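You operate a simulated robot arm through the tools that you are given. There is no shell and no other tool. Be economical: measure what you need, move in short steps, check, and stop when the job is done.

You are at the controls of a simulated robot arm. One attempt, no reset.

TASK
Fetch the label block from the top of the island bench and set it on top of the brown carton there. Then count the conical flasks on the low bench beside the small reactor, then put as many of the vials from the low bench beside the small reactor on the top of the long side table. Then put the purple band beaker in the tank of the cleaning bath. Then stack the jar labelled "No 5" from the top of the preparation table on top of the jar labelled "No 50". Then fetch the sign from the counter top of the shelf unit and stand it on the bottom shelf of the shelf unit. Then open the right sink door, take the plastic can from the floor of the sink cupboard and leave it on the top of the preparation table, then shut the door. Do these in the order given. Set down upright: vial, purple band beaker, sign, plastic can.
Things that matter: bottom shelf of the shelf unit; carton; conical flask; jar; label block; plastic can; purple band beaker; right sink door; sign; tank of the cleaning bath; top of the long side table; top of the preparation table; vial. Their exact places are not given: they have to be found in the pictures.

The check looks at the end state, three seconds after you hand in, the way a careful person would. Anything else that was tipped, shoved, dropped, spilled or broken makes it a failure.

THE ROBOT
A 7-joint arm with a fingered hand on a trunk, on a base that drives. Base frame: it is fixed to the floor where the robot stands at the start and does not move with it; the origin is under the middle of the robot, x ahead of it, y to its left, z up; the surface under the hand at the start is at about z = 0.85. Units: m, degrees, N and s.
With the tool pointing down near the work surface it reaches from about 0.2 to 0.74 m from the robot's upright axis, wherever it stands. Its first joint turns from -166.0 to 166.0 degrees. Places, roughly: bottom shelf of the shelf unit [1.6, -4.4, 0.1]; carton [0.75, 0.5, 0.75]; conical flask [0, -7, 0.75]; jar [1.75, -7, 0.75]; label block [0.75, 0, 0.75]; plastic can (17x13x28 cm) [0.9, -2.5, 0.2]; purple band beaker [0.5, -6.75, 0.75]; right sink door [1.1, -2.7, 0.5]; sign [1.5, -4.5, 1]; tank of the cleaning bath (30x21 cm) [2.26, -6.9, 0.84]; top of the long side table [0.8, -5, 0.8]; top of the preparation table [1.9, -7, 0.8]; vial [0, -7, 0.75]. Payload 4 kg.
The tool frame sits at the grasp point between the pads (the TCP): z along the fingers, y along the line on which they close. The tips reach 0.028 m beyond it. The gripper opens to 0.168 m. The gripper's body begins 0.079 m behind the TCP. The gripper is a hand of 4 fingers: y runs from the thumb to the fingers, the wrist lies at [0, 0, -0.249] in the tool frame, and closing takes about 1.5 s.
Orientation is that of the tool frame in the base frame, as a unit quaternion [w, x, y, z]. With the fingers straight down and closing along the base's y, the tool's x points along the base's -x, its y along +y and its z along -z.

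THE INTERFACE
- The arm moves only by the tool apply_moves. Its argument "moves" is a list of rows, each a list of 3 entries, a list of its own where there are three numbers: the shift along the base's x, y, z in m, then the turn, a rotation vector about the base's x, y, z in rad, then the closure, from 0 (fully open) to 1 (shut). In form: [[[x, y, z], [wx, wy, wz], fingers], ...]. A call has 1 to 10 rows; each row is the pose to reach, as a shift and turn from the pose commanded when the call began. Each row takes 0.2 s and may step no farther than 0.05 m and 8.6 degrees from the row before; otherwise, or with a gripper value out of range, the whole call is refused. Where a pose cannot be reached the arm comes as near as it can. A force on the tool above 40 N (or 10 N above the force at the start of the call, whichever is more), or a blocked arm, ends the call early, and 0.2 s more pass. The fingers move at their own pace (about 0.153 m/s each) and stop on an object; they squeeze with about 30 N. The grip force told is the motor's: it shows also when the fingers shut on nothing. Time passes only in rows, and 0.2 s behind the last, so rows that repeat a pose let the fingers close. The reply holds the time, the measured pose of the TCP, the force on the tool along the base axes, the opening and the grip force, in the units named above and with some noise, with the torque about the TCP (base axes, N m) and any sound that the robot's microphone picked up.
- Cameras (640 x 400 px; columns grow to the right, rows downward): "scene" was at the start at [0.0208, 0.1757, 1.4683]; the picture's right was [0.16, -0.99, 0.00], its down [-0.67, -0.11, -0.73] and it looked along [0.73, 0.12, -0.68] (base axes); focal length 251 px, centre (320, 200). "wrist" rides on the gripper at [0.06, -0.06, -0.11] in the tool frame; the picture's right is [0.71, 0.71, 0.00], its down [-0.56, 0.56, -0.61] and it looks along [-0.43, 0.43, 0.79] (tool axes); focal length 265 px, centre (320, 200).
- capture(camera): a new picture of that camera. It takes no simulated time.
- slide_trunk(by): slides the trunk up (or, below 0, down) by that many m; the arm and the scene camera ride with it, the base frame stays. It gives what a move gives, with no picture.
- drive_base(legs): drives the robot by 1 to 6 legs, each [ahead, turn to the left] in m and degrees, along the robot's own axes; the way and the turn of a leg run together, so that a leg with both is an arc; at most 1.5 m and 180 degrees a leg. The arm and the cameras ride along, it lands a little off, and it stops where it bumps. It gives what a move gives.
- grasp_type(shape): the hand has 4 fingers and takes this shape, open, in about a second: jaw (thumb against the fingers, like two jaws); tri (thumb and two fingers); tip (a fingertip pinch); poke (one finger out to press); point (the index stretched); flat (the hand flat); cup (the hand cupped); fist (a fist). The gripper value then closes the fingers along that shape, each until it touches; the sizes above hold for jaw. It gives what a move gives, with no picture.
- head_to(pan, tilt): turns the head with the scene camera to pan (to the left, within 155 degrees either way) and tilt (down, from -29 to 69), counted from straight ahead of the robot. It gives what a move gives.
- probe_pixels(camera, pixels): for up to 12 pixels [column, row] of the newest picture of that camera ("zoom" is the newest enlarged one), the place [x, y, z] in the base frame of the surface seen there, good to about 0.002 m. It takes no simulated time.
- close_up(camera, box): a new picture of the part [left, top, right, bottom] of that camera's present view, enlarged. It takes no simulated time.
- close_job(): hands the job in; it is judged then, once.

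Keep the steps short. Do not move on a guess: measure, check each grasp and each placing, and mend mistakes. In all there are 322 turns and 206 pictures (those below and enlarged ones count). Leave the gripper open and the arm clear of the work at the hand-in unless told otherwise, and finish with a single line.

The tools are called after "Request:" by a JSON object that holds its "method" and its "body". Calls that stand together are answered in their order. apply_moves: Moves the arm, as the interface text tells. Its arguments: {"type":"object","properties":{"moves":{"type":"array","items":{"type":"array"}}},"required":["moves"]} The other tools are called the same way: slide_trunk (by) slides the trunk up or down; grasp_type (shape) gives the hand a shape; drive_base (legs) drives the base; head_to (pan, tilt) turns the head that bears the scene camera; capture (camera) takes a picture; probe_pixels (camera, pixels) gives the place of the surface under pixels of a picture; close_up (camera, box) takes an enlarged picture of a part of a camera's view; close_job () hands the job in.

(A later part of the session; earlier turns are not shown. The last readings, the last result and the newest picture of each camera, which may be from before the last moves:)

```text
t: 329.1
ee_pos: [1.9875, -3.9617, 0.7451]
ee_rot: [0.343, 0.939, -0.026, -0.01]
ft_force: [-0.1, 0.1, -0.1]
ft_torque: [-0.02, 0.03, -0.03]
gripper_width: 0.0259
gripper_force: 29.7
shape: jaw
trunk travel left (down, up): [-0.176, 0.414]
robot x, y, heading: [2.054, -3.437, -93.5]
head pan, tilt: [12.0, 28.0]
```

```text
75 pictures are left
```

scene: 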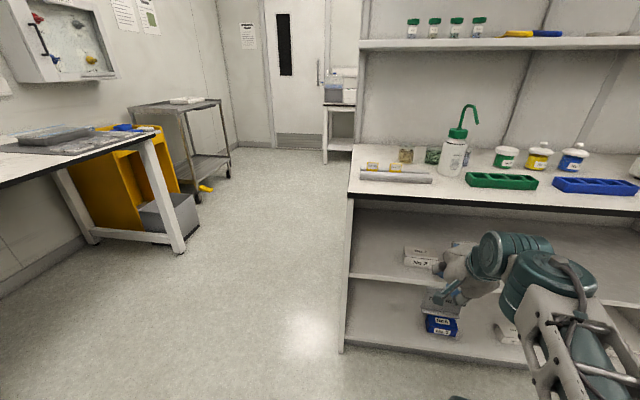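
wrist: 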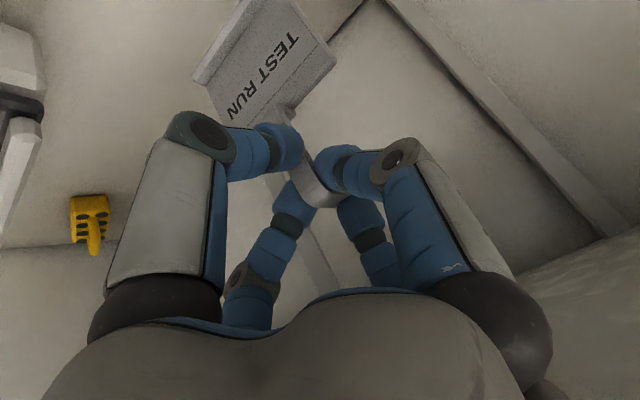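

Request:
{"method": "drive_base", "body": {"legs": [[0, 3.5]]}}

Request:
{"method": "slide_trunk", "body": {"by": -0.17}}

Request:
{"method": "apply_moves", "body": {"moves": [[[0, 0, -0.045], [0, 0, 0], 1], [[0, 0, -0.09], [0, 0, 0], 1], [[0, 0, -0.135], [0, 0, 0], 1], [[0, 0, -0.18], [0, 0, 0], 1], [[0, 0, -0.225], [0, 0, 0], 1], [[0, 0, -0.26], [0, 0, 0], 1]]}}

Request:
{"method": "capture", "body": {"camera": "scene"}}

```text
t: 330.0
ee_pos: [2.0189, -3.9668, 0.7451]
ee_rot: [0.341, 0.94, 0.002, 0.0]
ft_force: [1.2, 0.3, -0.4]
ft_torque: [-0.01, 0.0, -0.05]
gripper_width: 0.026
gripper_force: 30.4
shape: jaw
trunk travel left (down, up): [-0.176, 0.414]
robot x, y, heading: [2.0573, -3.4375, -90.0]
head pan, tilt: [12.0, 28.0]
```

```text
t: 331.9
ee_pos: [2.0176, -3.967, 0.5737]
ee_rot: [0.342, 0.94, 0.001, 0.0]
ft_force: [-0.4, -0.8, -0.3]
ft_torque: [0.0, 0.01, -0.02]
gripper_width: 0.026
gripper_force: 29.7
shape: jaw
trunk travel left (down, up): [-0.006, 0.584]
robot x, y, heading: [2.0552, -3.4311, -89.9]
head pan, tilt: [12.0, 28.0]
```

```text
t: 333.3
ee_pos: [2.0182, -3.9681, 0.3128]
ee_rot: [0.343, 0.939, 0.001, 0.001]
ft_force: [-0.7, 0.5, -0.5]
ft_torque: [-0.01, -0.02, 0.03]
gripper_width: 0.0263
gripper_force: 29.8
shape: jaw
out of reach, approached as far as the arm can: row 2
trunk travel left (down, up): [-0.006, 0.584]
robot x, y, heading: [2.0534, -3.4357, -90.0]
head pan, tilt: [12.0, 28.0]
```

```text
74 pictures are left
```

scene: 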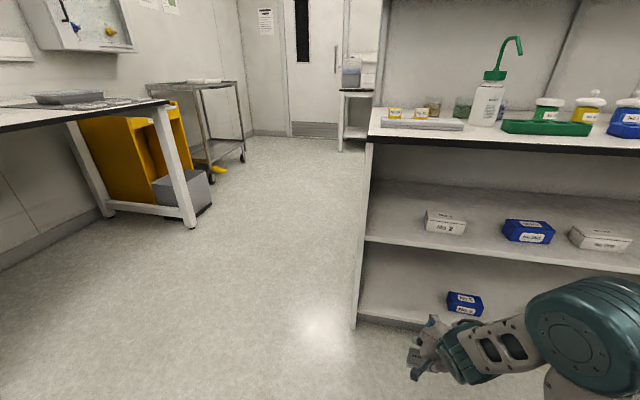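

I'll tilt the head to see the sign and the shelf.

Request:
{"method": "head_to", "body": {"pan": 0, "tilt": 38}}

Request:
{"method": "capture", "body": {"camera": "scene"}}

```text
t: 334.0
ee_pos: [2.0184, -3.9672, 0.3147]
ee_rot: [0.342, 0.94, 0.001, 0.0]
ft_force: [-0.6, -0.7, -0.2]
ft_torque: [0.01, -0.02, 0.0]
gripper_width: 0.0262
gripper_force: 30.0
shape: jaw
trunk travel left (down, up): [-0.006, 0.584]
robot x, y, heading: [2.0486, -3.4359, -90.2]
head pan, tilt: [0.0, 38.0]
```

```text
73 pictures are left
```

scene: 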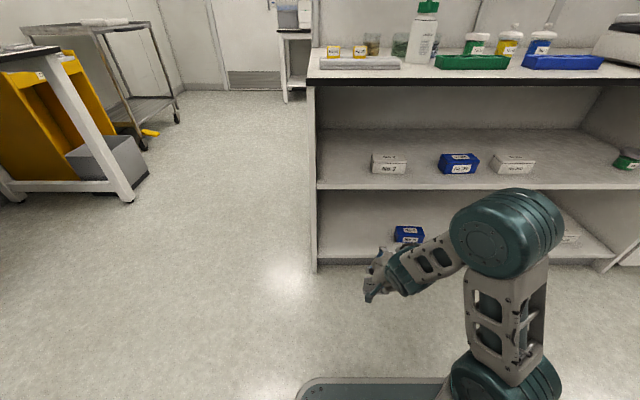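

Request:
{"method": "close_up", "body": {"camera": "scene", "box": [300, 190, 480, 310]}}

Request:
{"method": "capture", "body": {"camera": "wrist"}}

Request:
{"method": "probe_pixels", "body": {"camera": "scene", "pixels": [[318, 230], [330, 255], [350, 250], [350, 262], [396, 240], [370, 190], [315, 260]]}}

```text
3.33 times, centred on (390, 250) of scene
```

zoom: 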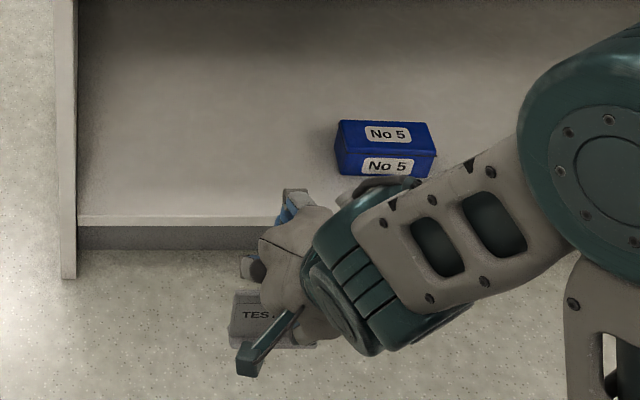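

```text
71 pictures are left
```

wrist: 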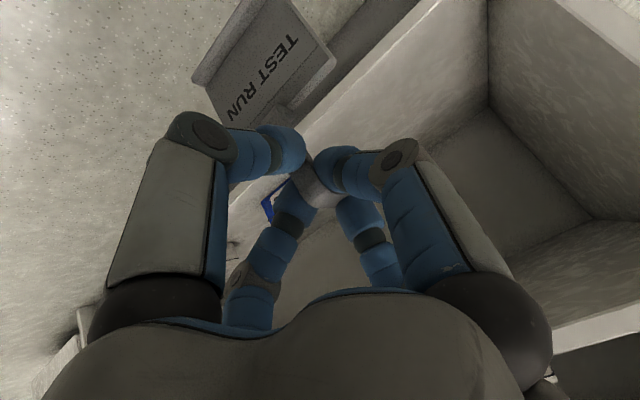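

```text
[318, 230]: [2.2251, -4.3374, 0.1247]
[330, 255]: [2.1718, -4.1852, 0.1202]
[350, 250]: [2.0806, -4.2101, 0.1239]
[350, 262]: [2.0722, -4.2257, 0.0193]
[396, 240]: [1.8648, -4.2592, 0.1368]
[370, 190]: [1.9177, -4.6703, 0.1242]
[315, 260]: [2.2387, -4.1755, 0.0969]
```

Request:
{"method": "probe_pixels", "body": {"camera": "scene", "pixels": [[480, 200], [555, 210], [500, 195], [470, 240], [420, 245]]}}

```text
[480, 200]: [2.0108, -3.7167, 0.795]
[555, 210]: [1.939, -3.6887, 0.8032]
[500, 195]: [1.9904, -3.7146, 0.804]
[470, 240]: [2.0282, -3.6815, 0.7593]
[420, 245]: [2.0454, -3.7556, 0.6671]
```

The elbow stays in front of the counter. I'll drive ahead 0.25 m with the sign 3 cm above the shelf.

Request:
{"method": "drive_base", "body": {"legs": [[0.25, 0]]}}

Request:
{"method": "capture", "body": {"camera": "scene"}}

Request:
{"method": "capture", "body": {"camera": "wrist"}}

```text
t: 335.9
ee_pos: [2.019, -4.2204, 0.3131]
ee_rot: [0.341, 0.94, 0.002, 0.0]
ft_force: [-0.2, 0.2, -1.2]
ft_torque: [0.02, -0.01, 0.01]
gripper_width: 0.0264
gripper_force: 29.8
shape: jaw
trunk travel left (down, up): [-0.006, 0.584]
robot x, y, heading: [2.0608, -3.6853, -90.0]
head pan, tilt: [0.0, 38.0]
```

```text
70 pictures are left
```

scene: 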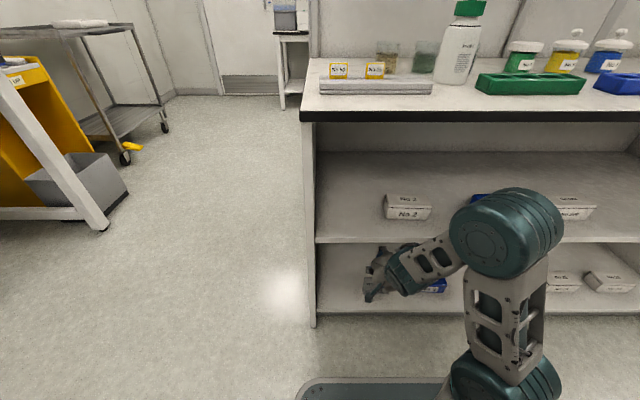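

```text
69 pictures are left
```

wrist: 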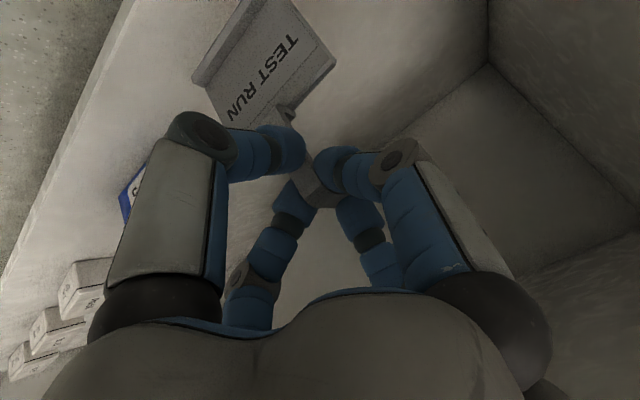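

I'll check that the sign is vertical: probing plate points and its foot.

Request:
{"method": "probe_pixels", "body": {"camera": "wrist", "pixels": [[200, 80], [245, 8], [225, 70], [255, 100], [275, 30], [320, 60], [285, 95], [150, 180]]}}

```text
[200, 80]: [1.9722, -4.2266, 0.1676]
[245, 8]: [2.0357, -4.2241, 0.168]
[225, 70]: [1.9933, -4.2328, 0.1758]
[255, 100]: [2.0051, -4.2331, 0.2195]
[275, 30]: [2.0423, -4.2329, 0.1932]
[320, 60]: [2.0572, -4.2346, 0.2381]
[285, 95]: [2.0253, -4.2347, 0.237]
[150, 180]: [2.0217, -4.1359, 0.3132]
```

The sign is vertical and level. I'll move 30 mm deeper and lower.

Request:
{"method": "apply_moves", "body": {"moves": [[[0, -0.03, 0], [0, 0, 0], 1], [[0, -0.03, -0.015], [0, 0, 0], 1], [[0, -0.03, -0.027], [0, 0, 0], 1], [[0, -0.03, -0.032], [0, 0, 0], 1], [[0, -0.03, -0.032], [0, 0, 0], 1]]}}

Request:
{"method": "probe_pixels", "body": {"camera": "wrist", "pixels": [[200, 80], [245, 8]]}}

```text
t: 337.1
ee_pos: [2.0197, -4.2503, 0.2817]
ee_rot: [0.342, 0.94, 0.002, 0.001]
ft_force: [0.8, -0.1, -0.8]
ft_torque: [0.01, 0.0, 0.03]
gripper_width: 0.0262
gripper_force: 30.1
shape: jaw
trunk travel left (down, up): [-0.006, 0.584]
robot x, y, heading: [2.0544, -3.6879, -90.1]
head pan, tilt: [0.0, 38.0]
```

```text
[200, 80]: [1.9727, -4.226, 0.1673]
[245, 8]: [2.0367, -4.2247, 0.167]
```

Request:
{"method": "apply_moves", "body": {"moves": [[[0, 0, -0.002], [0, 0, 0], 1], [[0, 0, -0.003], [0, 0, 0], 1], [[0, 0, -0.003], [0, 0, 0], 1]]}}

Request:
{"method": "capture", "body": {"camera": "wrist"}}

Request:
{"method": "probe_pixels", "body": {"camera": "wrist", "pixels": [[200, 80], [245, 8], [320, 60], [190, 60]]}}

```text
t: 337.9
ee_pos: [2.0177, -4.2508, 0.2788]
ee_rot: [0.343, 0.939, 0.002, 0.001]
ft_force: [-1.3, -0.1, 8.6]
ft_torque: [-0.24, -0.21, -0.05]
gripper_width: 0.0266
gripper_force: 29.9
shape: jaw
trunk travel left (down, up): [-0.006, 0.584]
robot x, y, heading: [2.0567, -3.6842, -90.1]
head pan, tilt: [0.0, 38.0]
```

```text
68 pictures are left
```

wrist: 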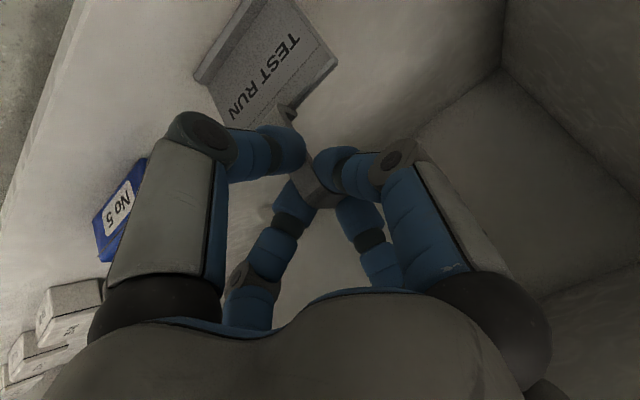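

```text
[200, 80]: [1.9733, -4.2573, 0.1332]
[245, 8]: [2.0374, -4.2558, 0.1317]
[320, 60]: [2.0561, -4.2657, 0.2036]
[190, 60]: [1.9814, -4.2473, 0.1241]
```

It's on the shelf (8.6 N). I'll ease up 1 mm, open, and retreat along the tool axis, then outward.

Request:
{"method": "apply_moves", "body": {"moves": [[[0, 0, 0.0015], [0, 0, 0], 1], [[0, 0, 0.0015], [0, 0, 0], 0.9], [[0, 0, 0.0015], [0, 0, 0], 0.8], [[0, 0, 0.0015], [0, 0, 0], 0.65], [[0, 0, 0.0015], [0, 0, 0], 0.5], [[0, 0, 0.0015], [0, 0, 0], 0.4], [[0, 0, 0.0015], [0, 0, 0], 0.4]]}}

Request:
{"method": "capture", "body": {"camera": "wrist"}}

```text
t: 339.4
ee_pos: [2.0189, -4.2507, 0.2802]
ee_rot: [0.342, 0.94, 0.002, 0.0]
ft_force: [-1.7, 0.4, 0.6]
ft_torque: [0.01, -0.02, -0.02]
gripper_width: 0.1
gripper_force: 0.1
shape: jaw
trunk travel left (down, up): [-0.006, 0.584]
robot x, y, heading: [2.0545, -3.6908, -89.7]
head pan, tilt: [0.0, 38.0]
```

```text
67 pictures are left
```

wrist: 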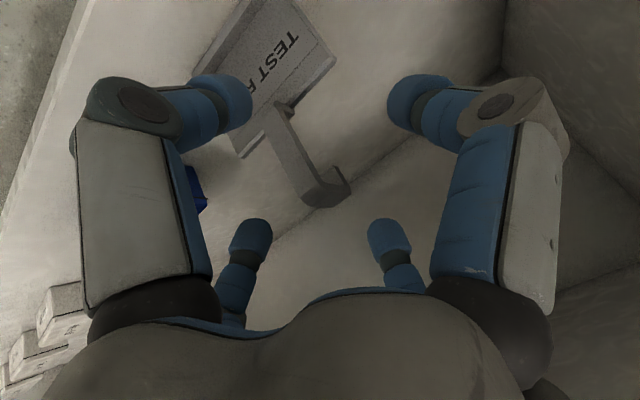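

Released and standing. I'll retreat.

Request:
{"method": "apply_moves", "body": {"moves": [[[0, 0.013, 0.0155], [0, 0, 0], 0.4], [[0, 0.026, 0.031], [0, 0, 0], 0.4], [[0, 0.045, 0.045], [0, 0, 0], 0.4], [[0, 0.07, 0.055], [0, 0, 0], 0.4]]}}

Request:
{"method": "drive_base", "body": {"legs": [[-0.28, 0]]}}

Request:
{"method": "capture", "body": {"camera": "scene"}}

```text
t: 340.4
ee_pos: [2.0181, -4.1791, 0.3358]
ee_rot: [0.343, 0.939, 0.001, 0.001]
ft_force: [0.2, -0.3, -0.6]
ft_torque: [0.03, 0.04, 0.03]
gripper_width: 0.1003
gripper_force: 0.0
shape: jaw
trunk travel left (down, up): [-0.006, 0.584]
robot x, y, heading: [2.0516, -3.687, -90.1]
head pan, tilt: [0.0, 38.0]
```

```text
t: 342.4
ee_pos: [2.0185, -3.9002, 0.336]
ee_rot: [0.342, 0.94, 0.002, 0.001]
ft_force: [-0.5, 0.2, -0.5]
ft_torque: [0.03, 0.0, 0.01]
gripper_width: 0.1002
gripper_force: 0.0
shape: jaw
trunk travel left (down, up): [-0.006, 0.584]
robot x, y, heading: [2.0596, -3.4065, -89.8]
head pan, tilt: [0.0, 38.0]
```

```text
66 pictures are left
```

scene: 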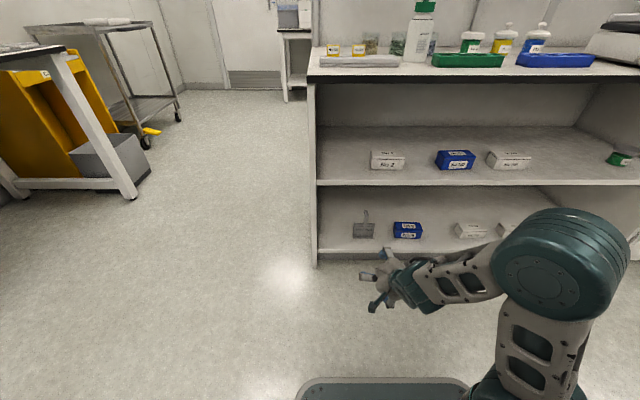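

The sign stands on the bottom shelf. Next is the sink cupboard: I'll drive to x≈0.95, y≈-3.5 and face the doors.

Request:
{"method": "drive_base", "body": {"legs": [[0, -85], [1.1, 0], [0, -95]]}}

Request:
{"method": "slide_trunk", "body": {"by": 0.25}}

Request:
{"method": "head_to", "body": {"pan": 0, "tilt": 35}}

Request:
{"method": "capture", "body": {"camera": "scene"}}

```text
t: 355.6
ee_pos: [1.0118, -3.0016, 0.3366]
ee_rot: [0.002, 0.003, 0.939, 0.343]
ft_force: [0.3, -0.5, -0.6]
ft_torque: [-0.01, -0.02, -0.01]
gripper_width: 0.1001
gripper_force: 0.0
shape: jaw
trunk travel left (down, up): [-0.006, 0.584]
robot x, y, heading: [0.966, -3.4915, 89.4]
head pan, tilt: [0.0, 38.0]
```

```text
t: 358.2
ee_pos: [1.0137, -3.0002, 0.5857]
ee_rot: [0.001, 0.003, 0.94, 0.342]
ft_force: [-0.2, 0.2, 0.4]
ft_torque: [-0.02, 0.03, 0.02]
gripper_width: 0.1002
gripper_force: 0.0
shape: jaw
trunk travel left (down, up): [-0.256, 0.334]
robot x, y, heading: [0.9704, -3.4912, 89.2]
head pan, tilt: [0.0, 38.0]
```

```text
t: 358.9
ee_pos: [1.0131, -3.0013, 0.5858]
ee_rot: [0.0, 0.002, 0.94, 0.342]
ft_force: [-0.1, -0.2, -0.7]
ft_torque: [0.0, -0.03, -0.01]
gripper_width: 0.1
gripper_force: 0.1
shape: jaw
trunk travel left (down, up): [-0.256, 0.334]
robot x, y, heading: [0.9711, -3.4932, 89.5]
head pan, tilt: [0.0, 35.0]
```

```text
65 pictures are left
```

scene: 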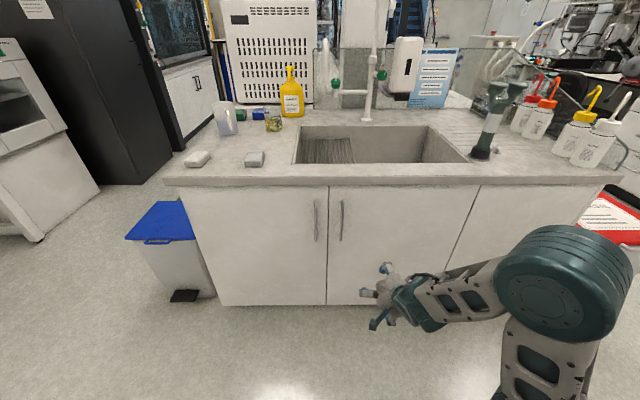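

Request:
{"method": "probe_pixels", "body": {"camera": "scene", "pixels": [[340, 203], [341, 220], [341, 237], [329, 230], [477, 200], [460, 250], [350, 220], [316, 220], [400, 300], [400, 190], [329, 290]]}}

Request:
{"method": "close_up", "body": {"camera": "scene", "box": [290, 170, 390, 260]}}

```text
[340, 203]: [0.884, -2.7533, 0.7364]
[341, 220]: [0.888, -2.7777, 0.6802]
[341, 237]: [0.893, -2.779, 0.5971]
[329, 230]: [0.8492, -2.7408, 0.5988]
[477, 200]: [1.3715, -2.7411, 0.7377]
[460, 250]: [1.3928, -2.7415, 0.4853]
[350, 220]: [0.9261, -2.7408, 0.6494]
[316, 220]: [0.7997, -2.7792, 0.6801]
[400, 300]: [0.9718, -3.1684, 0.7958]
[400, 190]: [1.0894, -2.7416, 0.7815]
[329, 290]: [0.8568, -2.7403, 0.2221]
```

```text
4.44 times, centred on (340, 215) of scene
```

zoom: 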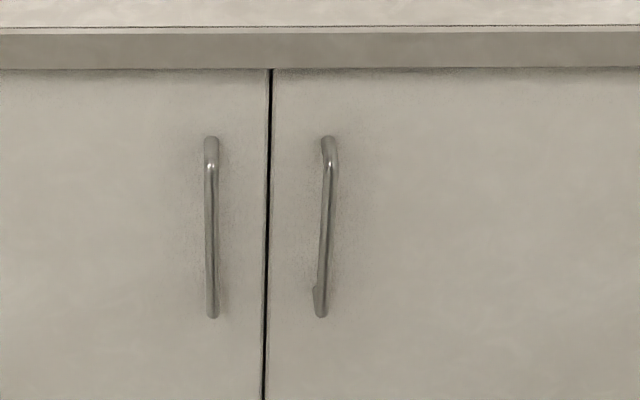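

The right door's handle is a vertical bar at x≈0.89, y -2.778, z 0.57–0.74. The hinge is at x≈1.385. I'll stand further left so the door can swing clear of the arm.

Request:
{"method": "drive_base", "body": {"legs": [[0, 90], [0.36, 0], [0, -90]]}}

Request:
{"method": "apply_moves", "body": {"moves": [[[0, 0, 0.01], [0.125, 0, 0], 0.4], [[0, 0, 0.02], [0.25, 0, 0], 0.4], [[0, 0, 0.03], [0.375, 0, 0], 0.4], [[0, 0, 0.04], [0.5, 0, 0], 0.4], [[0, 0, 0.05], [0.625, 0, 0], 0.4], [[0, 0, 0.06], [0.75, 0, 0], 0.4], [[0, 0, 0.07], [0.873, 0, 0], 0.4]]}}

Request:
{"method": "apply_moves", "body": {"moves": [[[0, 0, 0], [0, 0.13, 0], 0.4], [[0, 0, 0], [0, 0.26, 0], 0.4], [[0, 0, 0], [0, 0.39, 0], 0.4], [[0, 0, 0], [0, 0.52, 0], 0.4], [[0, 0, 0], [0, 0.65, 0], 0.4], [[0, 0, 0], [0, 0.785, 0], 0.4]]}}

Request:
{"method": "capture", "body": {"camera": "scene"}}

Request:
{"method": "capture", "body": {"camera": "wrist"}}

```text
t: 368.7
ee_pos: [0.6359, -2.9918, 0.5859]
ee_rot: [-0.005, -0.015, 0.94, 0.341]
ft_force: [0.3, 0.4, 0.2]
ft_torque: [-0.01, -0.01, 0.02]
gripper_width: 0.1004
gripper_force: 0.0
shape: jaw
trunk travel left (down, up): [-0.256, 0.334]
robot x, y, heading: [0.6154, -3.4845, 91.6]
head pan, tilt: [0.0, 35.0]
```

```text
t: 370.3
ee_pos: [0.652, -2.9254, 0.6782]
ee_rot: [0.002, -0.017, 0.708, 0.706]
ft_force: [-0.5, 0.0, 0.6]
ft_torque: [0.02, 0.0, -0.05]
gripper_width: 0.1004
gripper_force: 0.0
shape: jaw
out of reach, approached as far as the arm can: row 5, 6, 7
trunk travel left (down, up): [-0.256, 0.334]
robot x, y, heading: [0.6129, -3.4856, 91.5]
head pan, tilt: [0.0, 35.0]
```

```text
t: 371.7
ee_pos: [0.6552, -2.9215, 0.6807]
ee_rot: [-0.269, 0.257, 0.654, 0.659]
ft_force: [0.5, 0.8, -0.1]
ft_torque: [0.03, 0.02, 0.0]
gripper_width: 0.1003
gripper_force: 0.1
shape: jaw
out of reach, approached as far as the arm can: row 4, 5, 6
trunk travel left (down, up): [-0.256, 0.334]
robot x, y, heading: [0.6124, -3.4848, 91.5]
head pan, tilt: [0.0, 35.0]
```

```text
63 pictures are left
```

scene: 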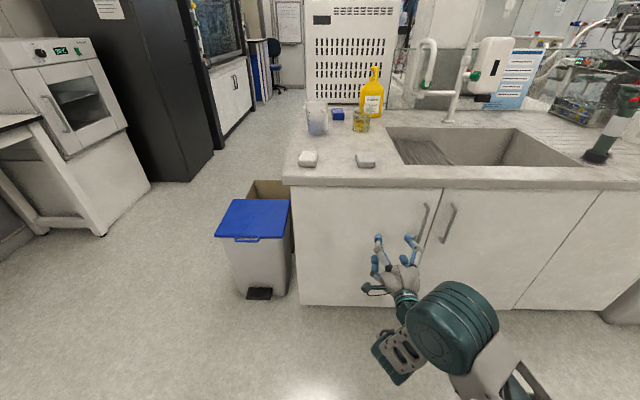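

```text
62 pictures are left
```

wrist: 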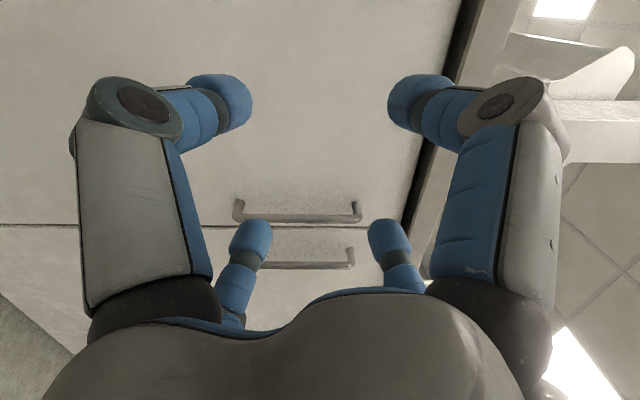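

The hand is nearly horizontal. I'll move it in front of the right handle.

Request:
{"method": "apply_moves", "body": {"moves": [[[0.04, 0.018, 0], [0, 0, 0], 0.4], [[0.08, 0.036, 0], [0, 0, 0], 0.4], [[0.12, 0.054, 0], [0, 0, 0], 0.4], [[0.16, 0.072, 0], [0, 0, 0], 0.4], [[0.2, 0.09, 0], [0, 0, 0], 0.4], [[0.24, 0.105, 0], [0, 0, 0], 0.4], [[0.255, 0.112, 0], [0, 0, 0], 0.4], [[0.255, 0.112, 0], [0, 0, 0], 0.4]]}}

Request:
{"method": "capture", "body": {"camera": "wrist"}}

Request:
{"method": "capture", "body": {"camera": "scene"}}

```text
t: 373.5
ee_pos: [0.8794, -2.8293, 0.6775]
ee_rot: [-0.269, 0.256, 0.653, 0.66]
ft_force: [0.2, -0.2, 0.3]
ft_torque: [-0.02, 0.0, -0.02]
gripper_width: 0.1006
gripper_force: 0.0
shape: jaw
out of reach, approached as far as the arm can: row 6, 7, 8
trunk travel left (down, up): [-0.256, 0.334]
robot x, y, heading: [0.6114, -3.4839, 91.6]
head pan, tilt: [0.0, 35.0]
```

```text
61 pictures are left
```

wrist: 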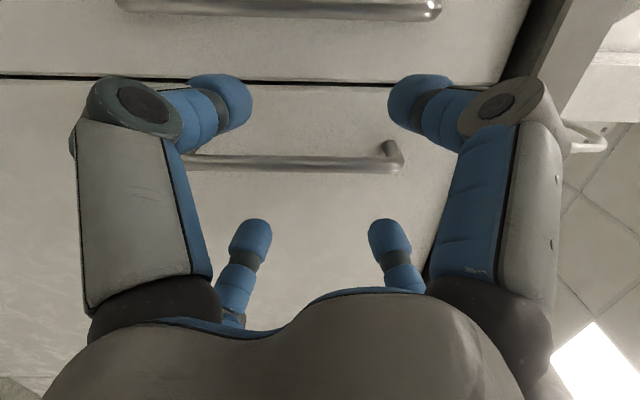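

```text
60 pictures are left
```

scene: 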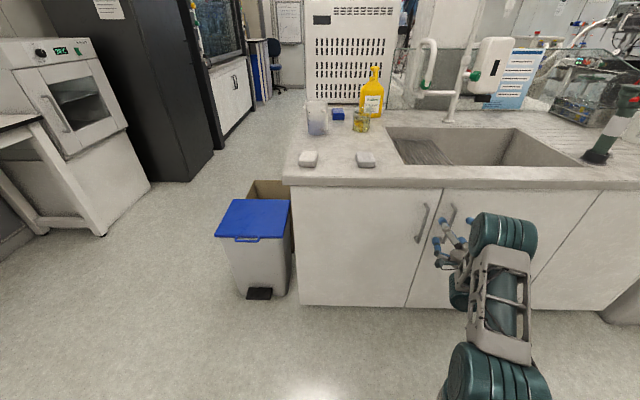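

The hand is level and pointing at the door. I'll probe the bar.

Request:
{"method": "probe_pixels", "body": {"camera": "wrist", "pixels": [[230, 160], [270, 162], [320, 163], [360, 163], [390, 145], [320, 130]]}}

```text
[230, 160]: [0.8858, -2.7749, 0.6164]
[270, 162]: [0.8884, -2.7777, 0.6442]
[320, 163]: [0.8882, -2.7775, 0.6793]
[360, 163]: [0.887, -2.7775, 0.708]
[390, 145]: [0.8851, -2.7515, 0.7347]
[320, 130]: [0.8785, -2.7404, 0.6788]
```

The bar is at x 0.888, with its front at y -2.778. I'll advance until the fingertips surround it.

Request:
{"method": "apply_moves", "body": {"moves": [[[0, 0.04, 0], [0, 0, 0], 0.4], [[-0.001, 0.065, 0], [0, 0, 0], 0.4], [[-0.001, 0.08, 0], [0, 0, 0], 0.4], [[-0.001, 0.09, 0], [0, 0, 0], 0.4], [[-0.001, 0.09, 0], [0, 0, 0], 0.4]]}}

Request:
{"method": "capture", "body": {"camera": "wrist"}}

```text
t: 374.7
ee_pos: [0.8483, -2.806, 0.679]
ee_rot: [-0.267, 0.259, 0.653, 0.66]
ft_force: [11.0, -26.7, -2.6]
ft_torque: [-0.41, -0.46, -0.36]
gripper_width: 0.1011
gripper_force: 0.0
shape: jaw
out of reach, approached as far as the arm can: row 1, 2, 3, 4, 5
trunk travel left (down, up): [-0.256, 0.334]
robot x, y, heading: [0.6105, -3.4826, 91.5]
head pan, tilt: [0.0, 35.0]
```

```text
59 pictures are left
```

wrist: 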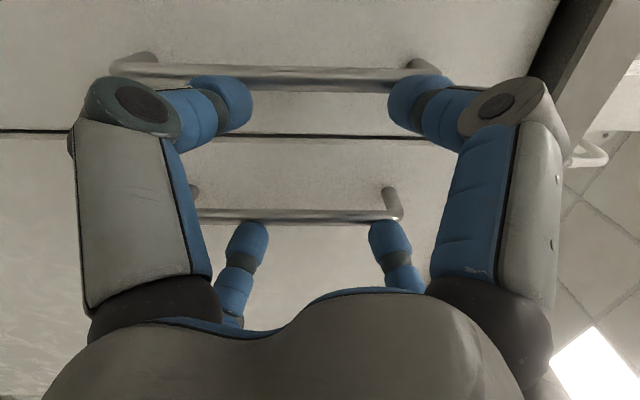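

The arm ran out of reach sideways and pressed on the bar (27 N). I'll back straight off first.

Request:
{"method": "apply_moves", "body": {"moves": [[[0, -0.03, 0], [0, 0, 0], 0.4], [[0, -0.06, 0], [0, 0, 0], 0.4], [[0, -0.09, 0], [0, 0, 0], 0.4]]}}

Request:
{"method": "drive_base", "body": {"legs": [[-0.1, 0]]}}

Request:
{"method": "capture", "body": {"camera": "scene"}}

```text
t: 375.5
ee_pos: [0.8444, -2.8931, 0.6757]
ee_rot: [-0.269, 0.255, 0.653, 0.66]
ft_force: [-0.5, 0.4, -0.9]
ft_torque: [0.04, -0.02, 0.0]
gripper_width: 0.1006
gripper_force: 0.0
shape: jaw
trunk travel left (down, up): [-0.256, 0.334]
robot x, y, heading: [0.6118, -3.4845, 91.4]
head pan, tilt: [0.0, 35.0]
```

```text
t: 376.6
ee_pos: [0.8472, -2.9924, 0.677]
ee_rot: [-0.268, 0.256, 0.654, 0.66]
ft_force: [-0.6, -0.4, 0.2]
ft_torque: [0.01, -0.02, 0.01]
gripper_width: 0.1007
gripper_force: 0.1
shape: jaw
trunk travel left (down, up): [-0.256, 0.334]
robot x, y, heading: [0.6134, -3.59, 91.4]
head pan, tilt: [0.0, 35.0]
```

```text
58 pictures are left
```

scene: 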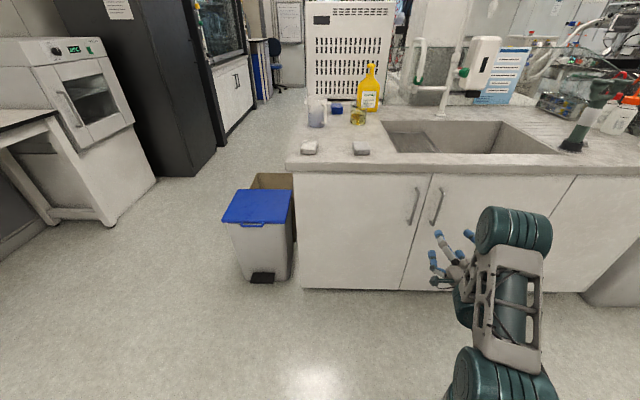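

The arm pose is good here, so I'll shift only x by the arm and make the approach with the base.

Request:
{"method": "apply_moves", "body": {"moves": [[[0.02, 0, -0.01], [0, 0, 0], 0.4], [[0.045, 0, -0.02], [0, 0, 0], 0.4], [[0.047, 0, -0.02], [0, 0, 0], 0.4]]}}

```text
t: 377.4
ee_pos: [0.8952, -2.9939, 0.6578]
ee_rot: [-0.268, 0.256, 0.653, 0.66]
ft_force: [0.3, -1.0, 0.3]
ft_torque: [0.02, 0.04, 0.03]
gripper_width: 0.1006
gripper_force: 0.0
shape: jaw
trunk travel left (down, up): [-0.256, 0.334]
robot x, y, heading: [0.6141, -3.5901, 91.7]
head pan, tilt: [0.0, 35.0]
```

Request:
{"method": "drive_base", "body": {"legs": [[0.18, 0]]}}

Request:
{"method": "capture", "body": {"camera": "wrist"}}

Request:
{"method": "probe_pixels", "body": {"camera": "wrist", "pixels": [[280, 175], [300, 185], [320, 180], [320, 190], [340, 185]]}}

```text
t: 378.9
ee_pos: [0.8907, -2.8112, 0.6572]
ee_rot: [-0.267, 0.256, 0.653, 0.66]
ft_force: [-0.2, -0.2, -0.3]
ft_torque: [-0.04, 0.02, 0.01]
gripper_width: 0.1006
gripper_force: 0.1
shape: jaw
trunk travel left (down, up): [-0.256, 0.334]
robot x, y, heading: [0.6088, -3.4019, 91.6]
head pan, tilt: [0.0, 35.0]
```

```text
57 pictures are left
```

wrist: 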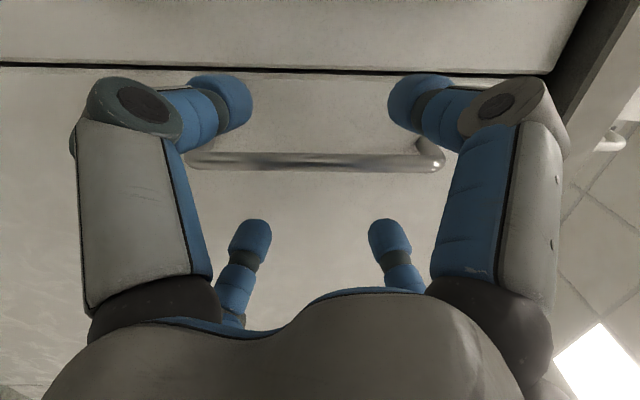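

```text
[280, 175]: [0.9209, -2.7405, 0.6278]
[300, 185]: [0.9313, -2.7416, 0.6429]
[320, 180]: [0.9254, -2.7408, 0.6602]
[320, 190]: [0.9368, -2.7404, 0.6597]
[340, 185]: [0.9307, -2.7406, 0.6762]
```

The bar lies between the finger pairs. I'll advance 30 mm and close.

Request:
{"method": "apply_moves", "body": {"moves": [[[-0.001, 0.015, 0], [0, 0, 0], 0.4], [[-0.002, 0.028, 0], [0, 0, 0], 0.4], [[-0.002, 0.028, 0], [0, 0, 0], 0.4]]}}

Request:
{"method": "apply_moves", "body": {"moves": [[[0, 0, 0], [0, 0, 0], 0.6], [[0, 0, 0], [0, 0, 0], 0.75], [[0, 0, 0], [0, 0, 0], 0.9], [[0, 0, 0], [0, 0, 0], 1], [[0, 0, 0], [0, 0, 0], 1], [[0, 0, 0], [0, 0, 0], 1]]}}

Request:
{"method": "capture", "body": {"camera": "wrist"}}

```text
t: 379.8
ee_pos: [0.8899, -2.7838, 0.6574]
ee_rot: [-0.268, 0.256, 0.654, 0.66]
ft_force: [-0.4, 0.3, 0.2]
ft_torque: [-0.04, 0.01, -0.01]
gripper_width: 0.1006
gripper_force: 0.1
shape: jaw
trunk travel left (down, up): [-0.256, 0.334]
robot x, y, heading: [0.6097, -3.4037, 91.4]
head pan, tilt: [0.0, 35.0]
```

```text
t: 381.1
ee_pos: [0.8908, -2.7831, 0.6586]
ee_rot: [-0.267, 0.257, 0.653, 0.66]
ft_force: [6.1, 2.4, 2.3]
ft_torque: [0.02, 0.04, 0.0]
gripper_width: 0.0114
gripper_force: 29.6
shape: jaw
trunk travel left (down, up): [-0.256, 0.334]
robot x, y, heading: [0.6135, -3.401, 91.6]
head pan, tilt: [0.0, 35.0]
```

```text
56 pictures are left
```

wrist: 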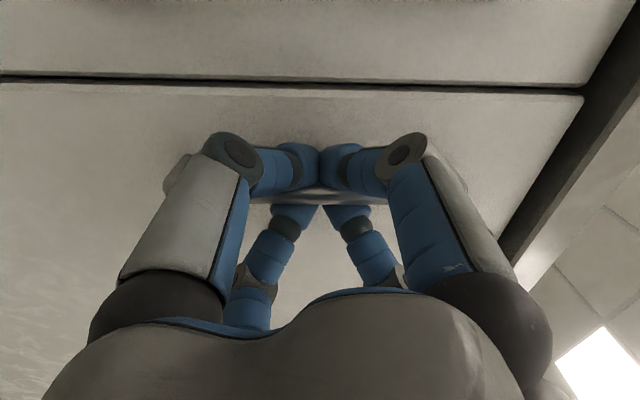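

I have the bar. I'll pull the door ajar by backing the base 0.12 m.

Request:
{"method": "drive_base", "body": {"legs": [[-0.12, 0]]}}

Request:
{"method": "capture", "body": {"camera": "scene"}}

```text
t: 382.2
ee_pos: [0.9071, -2.8613, 0.6579]
ee_rot: [-0.256, 0.268, 0.648, 0.665]
ft_force: [7.0, 1.9, 2.3]
ft_torque: [0.02, 0.02, 0.05]
gripper_width: 0.0107
gripper_force: 29.8
shape: jaw
trunk travel left (down, up): [-0.256, 0.334]
robot x, y, heading: [0.6118, -3.479, 91.2]
head pan, tilt: [0.0, 35.0]
stopped in leg 1: the force on the tool passed its limit at 46 N (the readings are from after the stop); the commanded pose is now the measured one
```

```text
55 pictures are left
```

scene: 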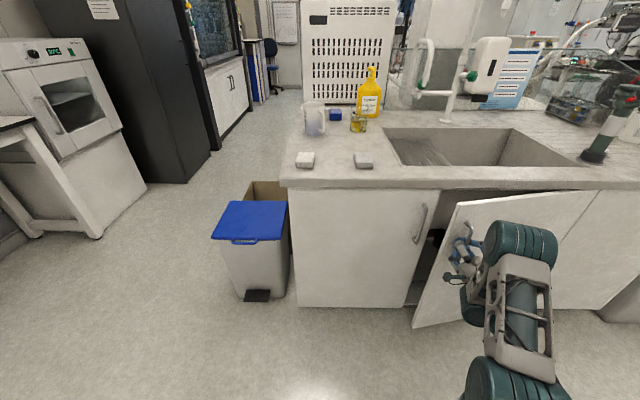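

The door is ajar. I'll release the bar, withdraw a little, and measure the door edge.

Request:
{"method": "apply_moves", "body": {"moves": [[[0, 0, 0], [0, 0, 0], 0.8], [[0, 0, 0], [0, 0, 0], 0.6], [[0, 0, 0], [0, 0, 0], 0.4], [[0, 0, 0], [0, 0, 0], 0.4], [[-0.005, -0.02, 0], [0, 0, 0], 0.4]]}}

Request:
{"method": "drive_base", "body": {"legs": [[-0.1, 0]]}}

Request:
{"method": "capture", "body": {"camera": "scene"}}

Request:
{"method": "probe_pixels", "body": {"camera": "scene", "pixels": [[418, 300], [420, 290], [440, 300], [450, 280], [560, 230], [430, 250], [405, 290]]}}

```text
t: 383.4
ee_pos: [0.9011, -2.8823, 0.658]
ee_rot: [-0.256, 0.266, 0.649, 0.665]
ft_force: [-0.1, 0.6, -0.7]
ft_torque: [-0.02, -0.03, 0.0]
gripper_width: 0.1002
gripper_force: 0.0
shape: jaw
trunk travel left (down, up): [-0.256, 0.334]
robot x, y, heading: [0.612, -3.4776, 91.1]
head pan, tilt: [0.0, 35.0]
```

```text
t: 384.6
ee_pos: [0.9021, -2.9813, 0.6581]
ee_rot: [-0.256, 0.266, 0.649, 0.665]
ft_force: [-0.2, -0.4, -0.8]
ft_torque: [-0.01, 0.02, -0.02]
gripper_width: 0.1001
gripper_force: 0.0
shape: jaw
trunk travel left (down, up): [-0.256, 0.334]
robot x, y, heading: [0.6178, -3.5812, 90.9]
head pan, tilt: [0.0, 35.0]
```

```text
54 pictures are left
```

scene: 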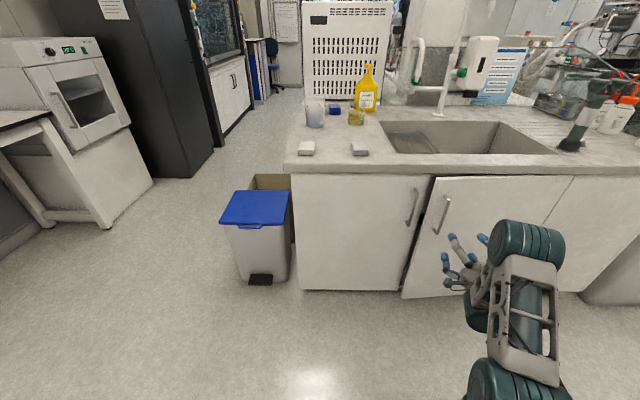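

```text
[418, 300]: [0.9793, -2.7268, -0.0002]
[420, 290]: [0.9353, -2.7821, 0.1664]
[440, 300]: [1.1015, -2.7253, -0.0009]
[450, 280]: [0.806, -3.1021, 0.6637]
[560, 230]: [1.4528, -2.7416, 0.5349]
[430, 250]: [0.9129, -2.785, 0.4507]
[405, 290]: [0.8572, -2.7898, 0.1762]
```

The door sank back to about 5° when released. I'll grip it again and pull further along the arc. First I'll return and check the alignment.

Request:
{"method": "drive_base", "body": {"legs": [[0.1, 0]]}}

Request:
{"method": "capture", "body": {"camera": "wrist"}}

Request:
{"method": "probe_pixels", "body": {"camera": "wrist", "pixels": [[320, 145], [320, 155], [320, 165], [280, 160], [360, 160], [320, 175], [320, 100], [320, 230]]}}

```text
t: 385.7
ee_pos: [0.8999, -2.8824, 0.6588]
ee_rot: [-0.256, 0.267, 0.649, 0.665]
ft_force: [-0.1, -0.4, -0.2]
ft_torque: [-0.03, -0.02, 0.0]
gripper_width: 0.1002
gripper_force: 0.0
shape: jaw
trunk travel left (down, up): [-0.256, 0.334]
robot x, y, heading: [0.6125, -3.4788, 90.9]
head pan, tilt: [0.0, 35.0]
```

```text
53 pictures are left
```

wrist: 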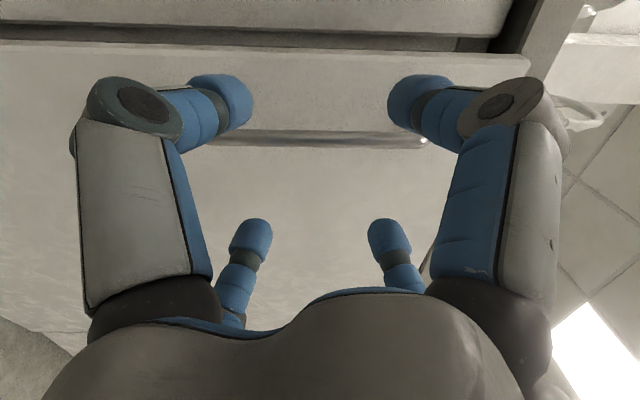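

```text
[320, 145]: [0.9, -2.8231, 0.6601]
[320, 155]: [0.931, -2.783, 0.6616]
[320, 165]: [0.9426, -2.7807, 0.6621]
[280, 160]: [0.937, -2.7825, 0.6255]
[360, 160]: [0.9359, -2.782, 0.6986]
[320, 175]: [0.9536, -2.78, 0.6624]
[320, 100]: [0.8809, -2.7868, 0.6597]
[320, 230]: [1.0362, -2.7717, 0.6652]
```

The bar is at (0.893,-2.823) and the door is at 6°. I'll set the base 6 cm further back to have room for pulling, then regrip.

Request:
{"method": "drive_base", "body": {"legs": [[-0.06, 0]]}}

Request:
{"method": "apply_moves", "body": {"moves": [[[0, 0.03, 0], [0, 0, 0], 0.4], [[-0.002, 0.06, 0], [0, 0, 0], 0.4], [[-0.004, 0.09, 0], [0, 0, 0], 0.4], [[-0.005, 0.108, 0], [0, 0, 0], 0.4], [[-0.005, 0.108, 0], [0, 0, 0], 0.4]]}}

Request:
{"method": "capture", "body": {"camera": "wrist"}}

```text
t: 386.7
ee_pos: [0.9, -2.9427, 0.6571]
ee_rot: [-0.256, 0.267, 0.648, 0.665]
ft_force: [0.0, 0.0, 0.1]
ft_torque: [0.01, 0.0, 0.0]
gripper_width: 0.1001
gripper_force: 0.0
shape: jaw
trunk travel left (down, up): [-0.256, 0.334]
robot x, y, heading: [0.6151, -3.5394, 91.2]
head pan, tilt: [0.0, 35.0]
```

```text
t: 387.9
ee_pos: [0.8782, -2.8599, 0.6588]
ee_rot: [-0.256, 0.266, 0.649, 0.665]
ft_force: [-0.4, 0.3, -0.3]
ft_torque: [-0.01, -0.01, 0.0]
gripper_width: 0.1007
gripper_force: 0.0
shape: jaw
out of reach, approached as far as the arm can: row 3, 4, 5
trunk travel left (down, up): [-0.256, 0.334]
robot x, y, heading: [0.6171, -3.5376, 91.0]
head pan, tilt: [0.0, 35.0]
```

```text
52 pictures are left
```

wrist: 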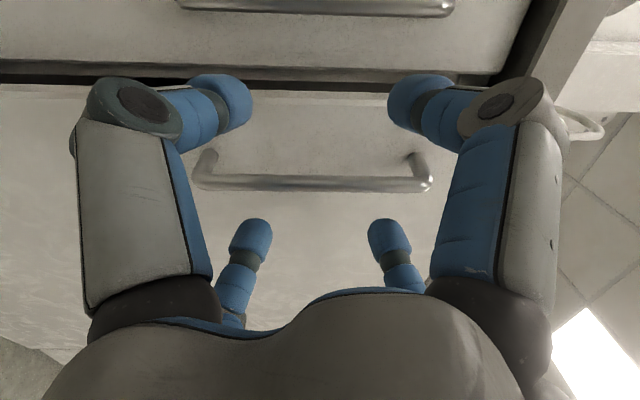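

Reach ends at about 0.73 m. I'll move the base 5 cm forward and fine-place the hand on the bar.

Request:
{"method": "drive_base", "body": {"legs": [[0.05, 0]]}}

Request:
{"method": "apply_moves", "body": {"moves": [[[0.0, 0, 0], [0, 0, 0], 0.4]]}}

Request:
{"method": "capture", "body": {"camera": "wrist"}}

Request:
{"method": "probe_pixels", "body": {"camera": "wrist", "pixels": [[320, 215], [320, 205], [320, 225], [320, 195], [320, 185], [320, 175]]}}

```text
t: 388.8
ee_pos: [0.8769, -2.8099, 0.659]
ee_rot: [-0.256, 0.267, 0.649, 0.665]
ft_force: [-1.1, -1.0, 0.1]
ft_torque: [-0.04, 0.0, 0.02]
gripper_width: 0.1003
gripper_force: 0.1
shape: jaw
trunk travel left (down, up): [-0.256, 0.334]
robot x, y, heading: [0.6163, -3.4865, 90.7]
head pan, tilt: [0.0, 35.0]
```

```text
t: 389.2
ee_pos: [0.8774, -2.8101, 0.6587]
ee_rot: [-0.256, 0.266, 0.648, 0.666]
ft_force: [-1.6, 0.2, 0.8]
ft_torque: [-0.03, -0.01, 0.0]
gripper_width: 0.1003
gripper_force: 0.0
shape: jaw
trunk travel left (down, up): [-0.256, 0.334]
robot x, y, heading: [0.6106, -3.4885, 91.2]
head pan, tilt: [0.0, 35.0]
```

```text
51 pictures are left
```

wrist: 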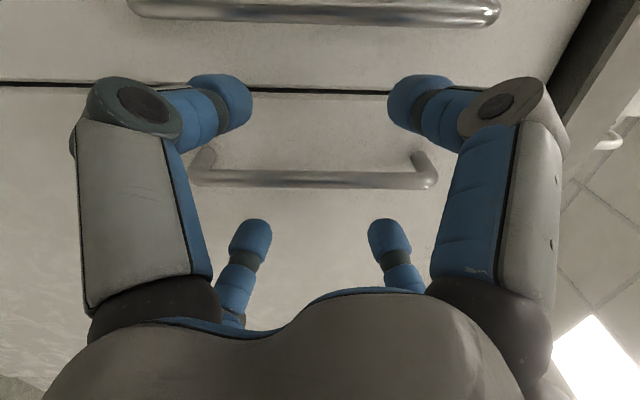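

```text
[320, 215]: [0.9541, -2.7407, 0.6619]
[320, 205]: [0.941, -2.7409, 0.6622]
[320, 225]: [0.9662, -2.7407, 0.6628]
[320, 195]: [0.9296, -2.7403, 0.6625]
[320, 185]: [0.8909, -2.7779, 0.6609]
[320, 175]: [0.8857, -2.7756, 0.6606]
```

The fingers pushed the door shut again, so I'll grip at the closed position with the base nearer, as the first time.

Request:
{"method": "apply_moves", "body": {"moves": [[[0.006, -0.03, 0], [0, 0, 0], 0.4], [[0.012, -0.06, 0], [0, 0, 0], 0.4]]}}

Request:
{"method": "drive_base", "body": {"legs": [[0.083, 0]]}}

Request:
{"method": "capture", "body": {"camera": "wrist"}}

Request:
{"method": "probe_pixels", "body": {"camera": "wrist", "pixels": [[320, 215], [320, 205], [320, 195], [320, 185], [320, 175], [320, 165]]}}

```text
t: 389.8
ee_pos: [0.8883, -2.87, 0.66]
ee_rot: [-0.256, 0.267, 0.649, 0.665]
ft_force: [-0.8, -0.5, 0.5]
ft_torque: [0.02, -0.04, -0.04]
gripper_width: 0.1001
gripper_force: 0.2
shape: jaw
trunk travel left (down, up): [-0.256, 0.334]
robot x, y, heading: [0.6123, -3.4852, 90.8]
head pan, tilt: [0.0, 35.0]
```

```text
t: 390.9
ee_pos: [0.886, -2.7866, 0.6602]
ee_rot: [-0.257, 0.266, 0.649, 0.665]
ft_force: [0.2, -0.3, 0.4]
ft_torque: [0.02, 0.0, 0.0]
gripper_width: 0.1002
gripper_force: 0.0
shape: jaw
trunk travel left (down, up): [-0.256, 0.334]
robot x, y, heading: [0.6101, -3.4067, 91.2]
head pan, tilt: [0.0, 35.0]
```

```text
50 pictures are left
```

wrist: 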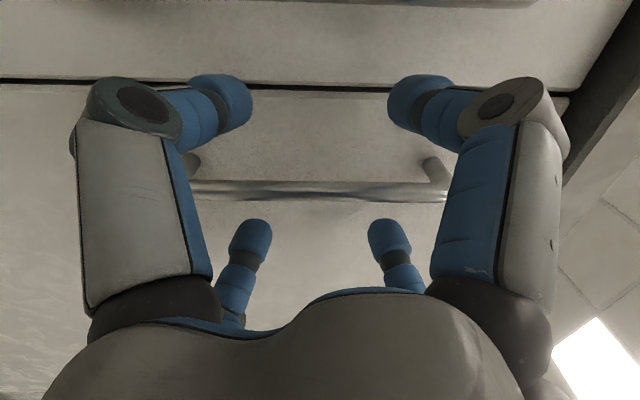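

```text
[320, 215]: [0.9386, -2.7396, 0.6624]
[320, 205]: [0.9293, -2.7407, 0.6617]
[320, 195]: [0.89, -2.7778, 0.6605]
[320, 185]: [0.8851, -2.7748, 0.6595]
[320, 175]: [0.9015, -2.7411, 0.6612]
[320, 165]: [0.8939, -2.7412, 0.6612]
```

I'm centred on the bar again. I'll close, then pull along the arc with the hand turning with the door.

Request:
{"method": "apply_moves", "body": {"moves": [[[0.001, 0.003, 0], [0, 0, 0], 0.6], [[0.002, 0.003, 0], [0, 0, 0], 0.8], [[0.002, 0.003, 0], [0, 0, 0], 1], [[0.002, 0.003, 0], [0, 0, 0], 1], [[0.002, 0.003, 0], [0, 0, 0], 1], [[0.002, 0.003, 0], [0, 0, 0], 1]]}}

Request:
{"method": "apply_moves", "body": {"moves": [[[0.001, -0.02, 0], [0, 0, 0.04], 1], [[0.005, -0.043, 0], [0, 0, 0.087], 1], [[0.009, -0.065, 0], [0, 0, 0.13], 1], [[0.0136, -0.0856, 0], [0, 0, 0.175], 1], [[0.019, -0.107, 0], [0, 0, 0.218], 1], [[0.0259, -0.1273, 0], [0, 0, 0.262], 1]]}}

```text
t: 392.3
ee_pos: [0.8903, -2.7838, 0.659]
ee_rot: [-0.256, 0.268, 0.648, 0.665]
ft_force: [6.5, 2.7, 1.4]
ft_torque: [0.01, 0.02, -0.03]
gripper_width: 0.011
gripper_force: 30.0
shape: jaw
trunk travel left (down, up): [-0.256, 0.334]
robot x, y, heading: [0.6103, -3.4039, 91.3]
head pan, tilt: [0.0, 35.0]
```

```text
t: 393.3
ee_pos: [0.9102, -2.871, 0.6613]
ee_rot: [-0.296, 0.227, 0.663, 0.649]
ft_force: [17.2, 5.9, 0.9]
ft_torque: [0.01, 0.05, -0.01]
gripper_width: 0.0101
gripper_force: 30.0
shape: jaw
out of reach, approached as far as the arm can: row 4, 5
trunk travel left (down, up): [-0.256, 0.334]
robot x, y, heading: [0.6118, -3.4079, 90.6]
head pan, tilt: [0.0, 35.0]
stopped in row 5: the force on the tool passed its limit at 52 N (the readings are from after the stop); the commanded pose is now the measured one
```

The door is at about 10°. The door bar pulls the hand toward +x, so I'll yield 8 mm that way and back the base a little.

Request:
{"method": "apply_moves", "body": {"moves": [[[0.008, -0.002, 0], [0, 0, 0], 1], [[0.008, -0.002, 0], [0, 0, 0], 1]]}}

Request:
{"method": "drive_base", "body": {"legs": [[-0.04, 0]]}}

```text
t: 393.9
ee_pos: [0.9113, -2.8719, 0.6603]
ee_rot: [-0.298, 0.225, 0.663, 0.649]
ft_force: [4.5, 2.4, 2.6]
ft_torque: [-0.03, 0.02, 0.01]
gripper_width: 0.0102
gripper_force: 30.1
shape: jaw
trunk travel left (down, up): [-0.256, 0.334]
robot x, y, heading: [0.6127, -3.4054, 90.7]
head pan, tilt: [0.0, 35.0]
```

```text
t: 394.9
ee_pos: [0.9271, -2.9144, 0.6609]
ee_rot: [-0.284, 0.238, 0.658, 0.656]
ft_force: [4.7, 1.6, -1.3]
ft_torque: [-0.02, 0.03, 0.02]
gripper_width: 0.0101
gripper_force: 30.0
shape: jaw
trunk travel left (down, up): [-0.256, 0.334]
robot x, y, heading: [0.6125, -3.4453, 90.5]
head pan, tilt: [0.0, 35.0]
stopped in leg 1: the force on the tool passed its limit at 44 N (the readings are from after the stop); the commanded pose is now the measured one
```

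It works in small bites. I'll continue.

Request:
{"method": "drive_base", "body": {"legs": [[-0.04, 0]]}}

Request:
{"method": "drive_base", "body": {"legs": [[-0.04, 0]]}}

Request:
{"method": "drive_base", "body": {"legs": [[-0.04, 0]]}}

Request:
{"method": "capture", "body": {"camera": "scene"}}

```text
t: 395.8
ee_pos: [0.9403, -2.9439, 0.6611]
ee_rot: [-0.273, 0.248, 0.653, 0.661]
ft_force: [7.0, 3.7, -2.3]
ft_torque: [-0.01, 0.05, 0.03]
gripper_width: 0.0101
gripper_force: 30.0
shape: jaw
trunk travel left (down, up): [-0.256, 0.334]
robot x, y, heading: [0.6103, -3.47, 90.1]
head pan, tilt: [0.0, 35.0]
stopped in leg 1: the force on the tool passed its limit at 50 N (the readings are from after the stop); the commanded pose is now the measured one
```

```text
t: 396.7
ee_pos: [0.9532, -2.9664, 0.6605]
ee_rot: [-0.262, 0.258, 0.649, 0.666]
ft_force: [8.3, 4.1, -4.4]
ft_torque: [-0.01, 0.06, 0.05]
gripper_width: 0.0099
gripper_force: 29.8
shape: jaw
trunk travel left (down, up): [-0.256, 0.334]
robot x, y, heading: [0.6128, -3.4878, 90.1]
head pan, tilt: [0.0, 35.0]
stopped in leg 1: the force on the tool passed its limit at 49 N (the readings are from after the stop); the commanded pose is now the measured one
```

```text
t: 397.5
ee_pos: [0.9634, -2.9841, 0.6625]
ee_rot: [-0.252, 0.268, 0.644, 0.671]
ft_force: [8.1, 5.4, -4.9]
ft_torque: [-0.04, 0.09, 0.04]
gripper_width: 0.0101
gripper_force: 30.2
shape: jaw
trunk travel left (down, up): [-0.256, 0.334]
robot x, y, heading: [0.6101, -3.5075, 89.8]
head pan, tilt: [0.0, 35.0]
stopped in leg 1: the force on the tool passed its limit at 52 N (the readings are from after the stop); the commanded pose is now the measured one
```

```text
49 pictures are left
```

scene: 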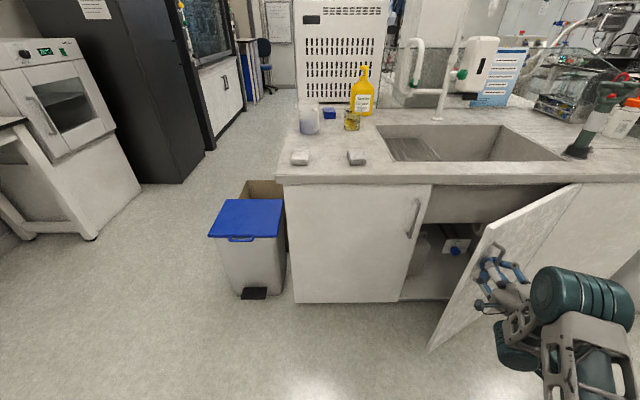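

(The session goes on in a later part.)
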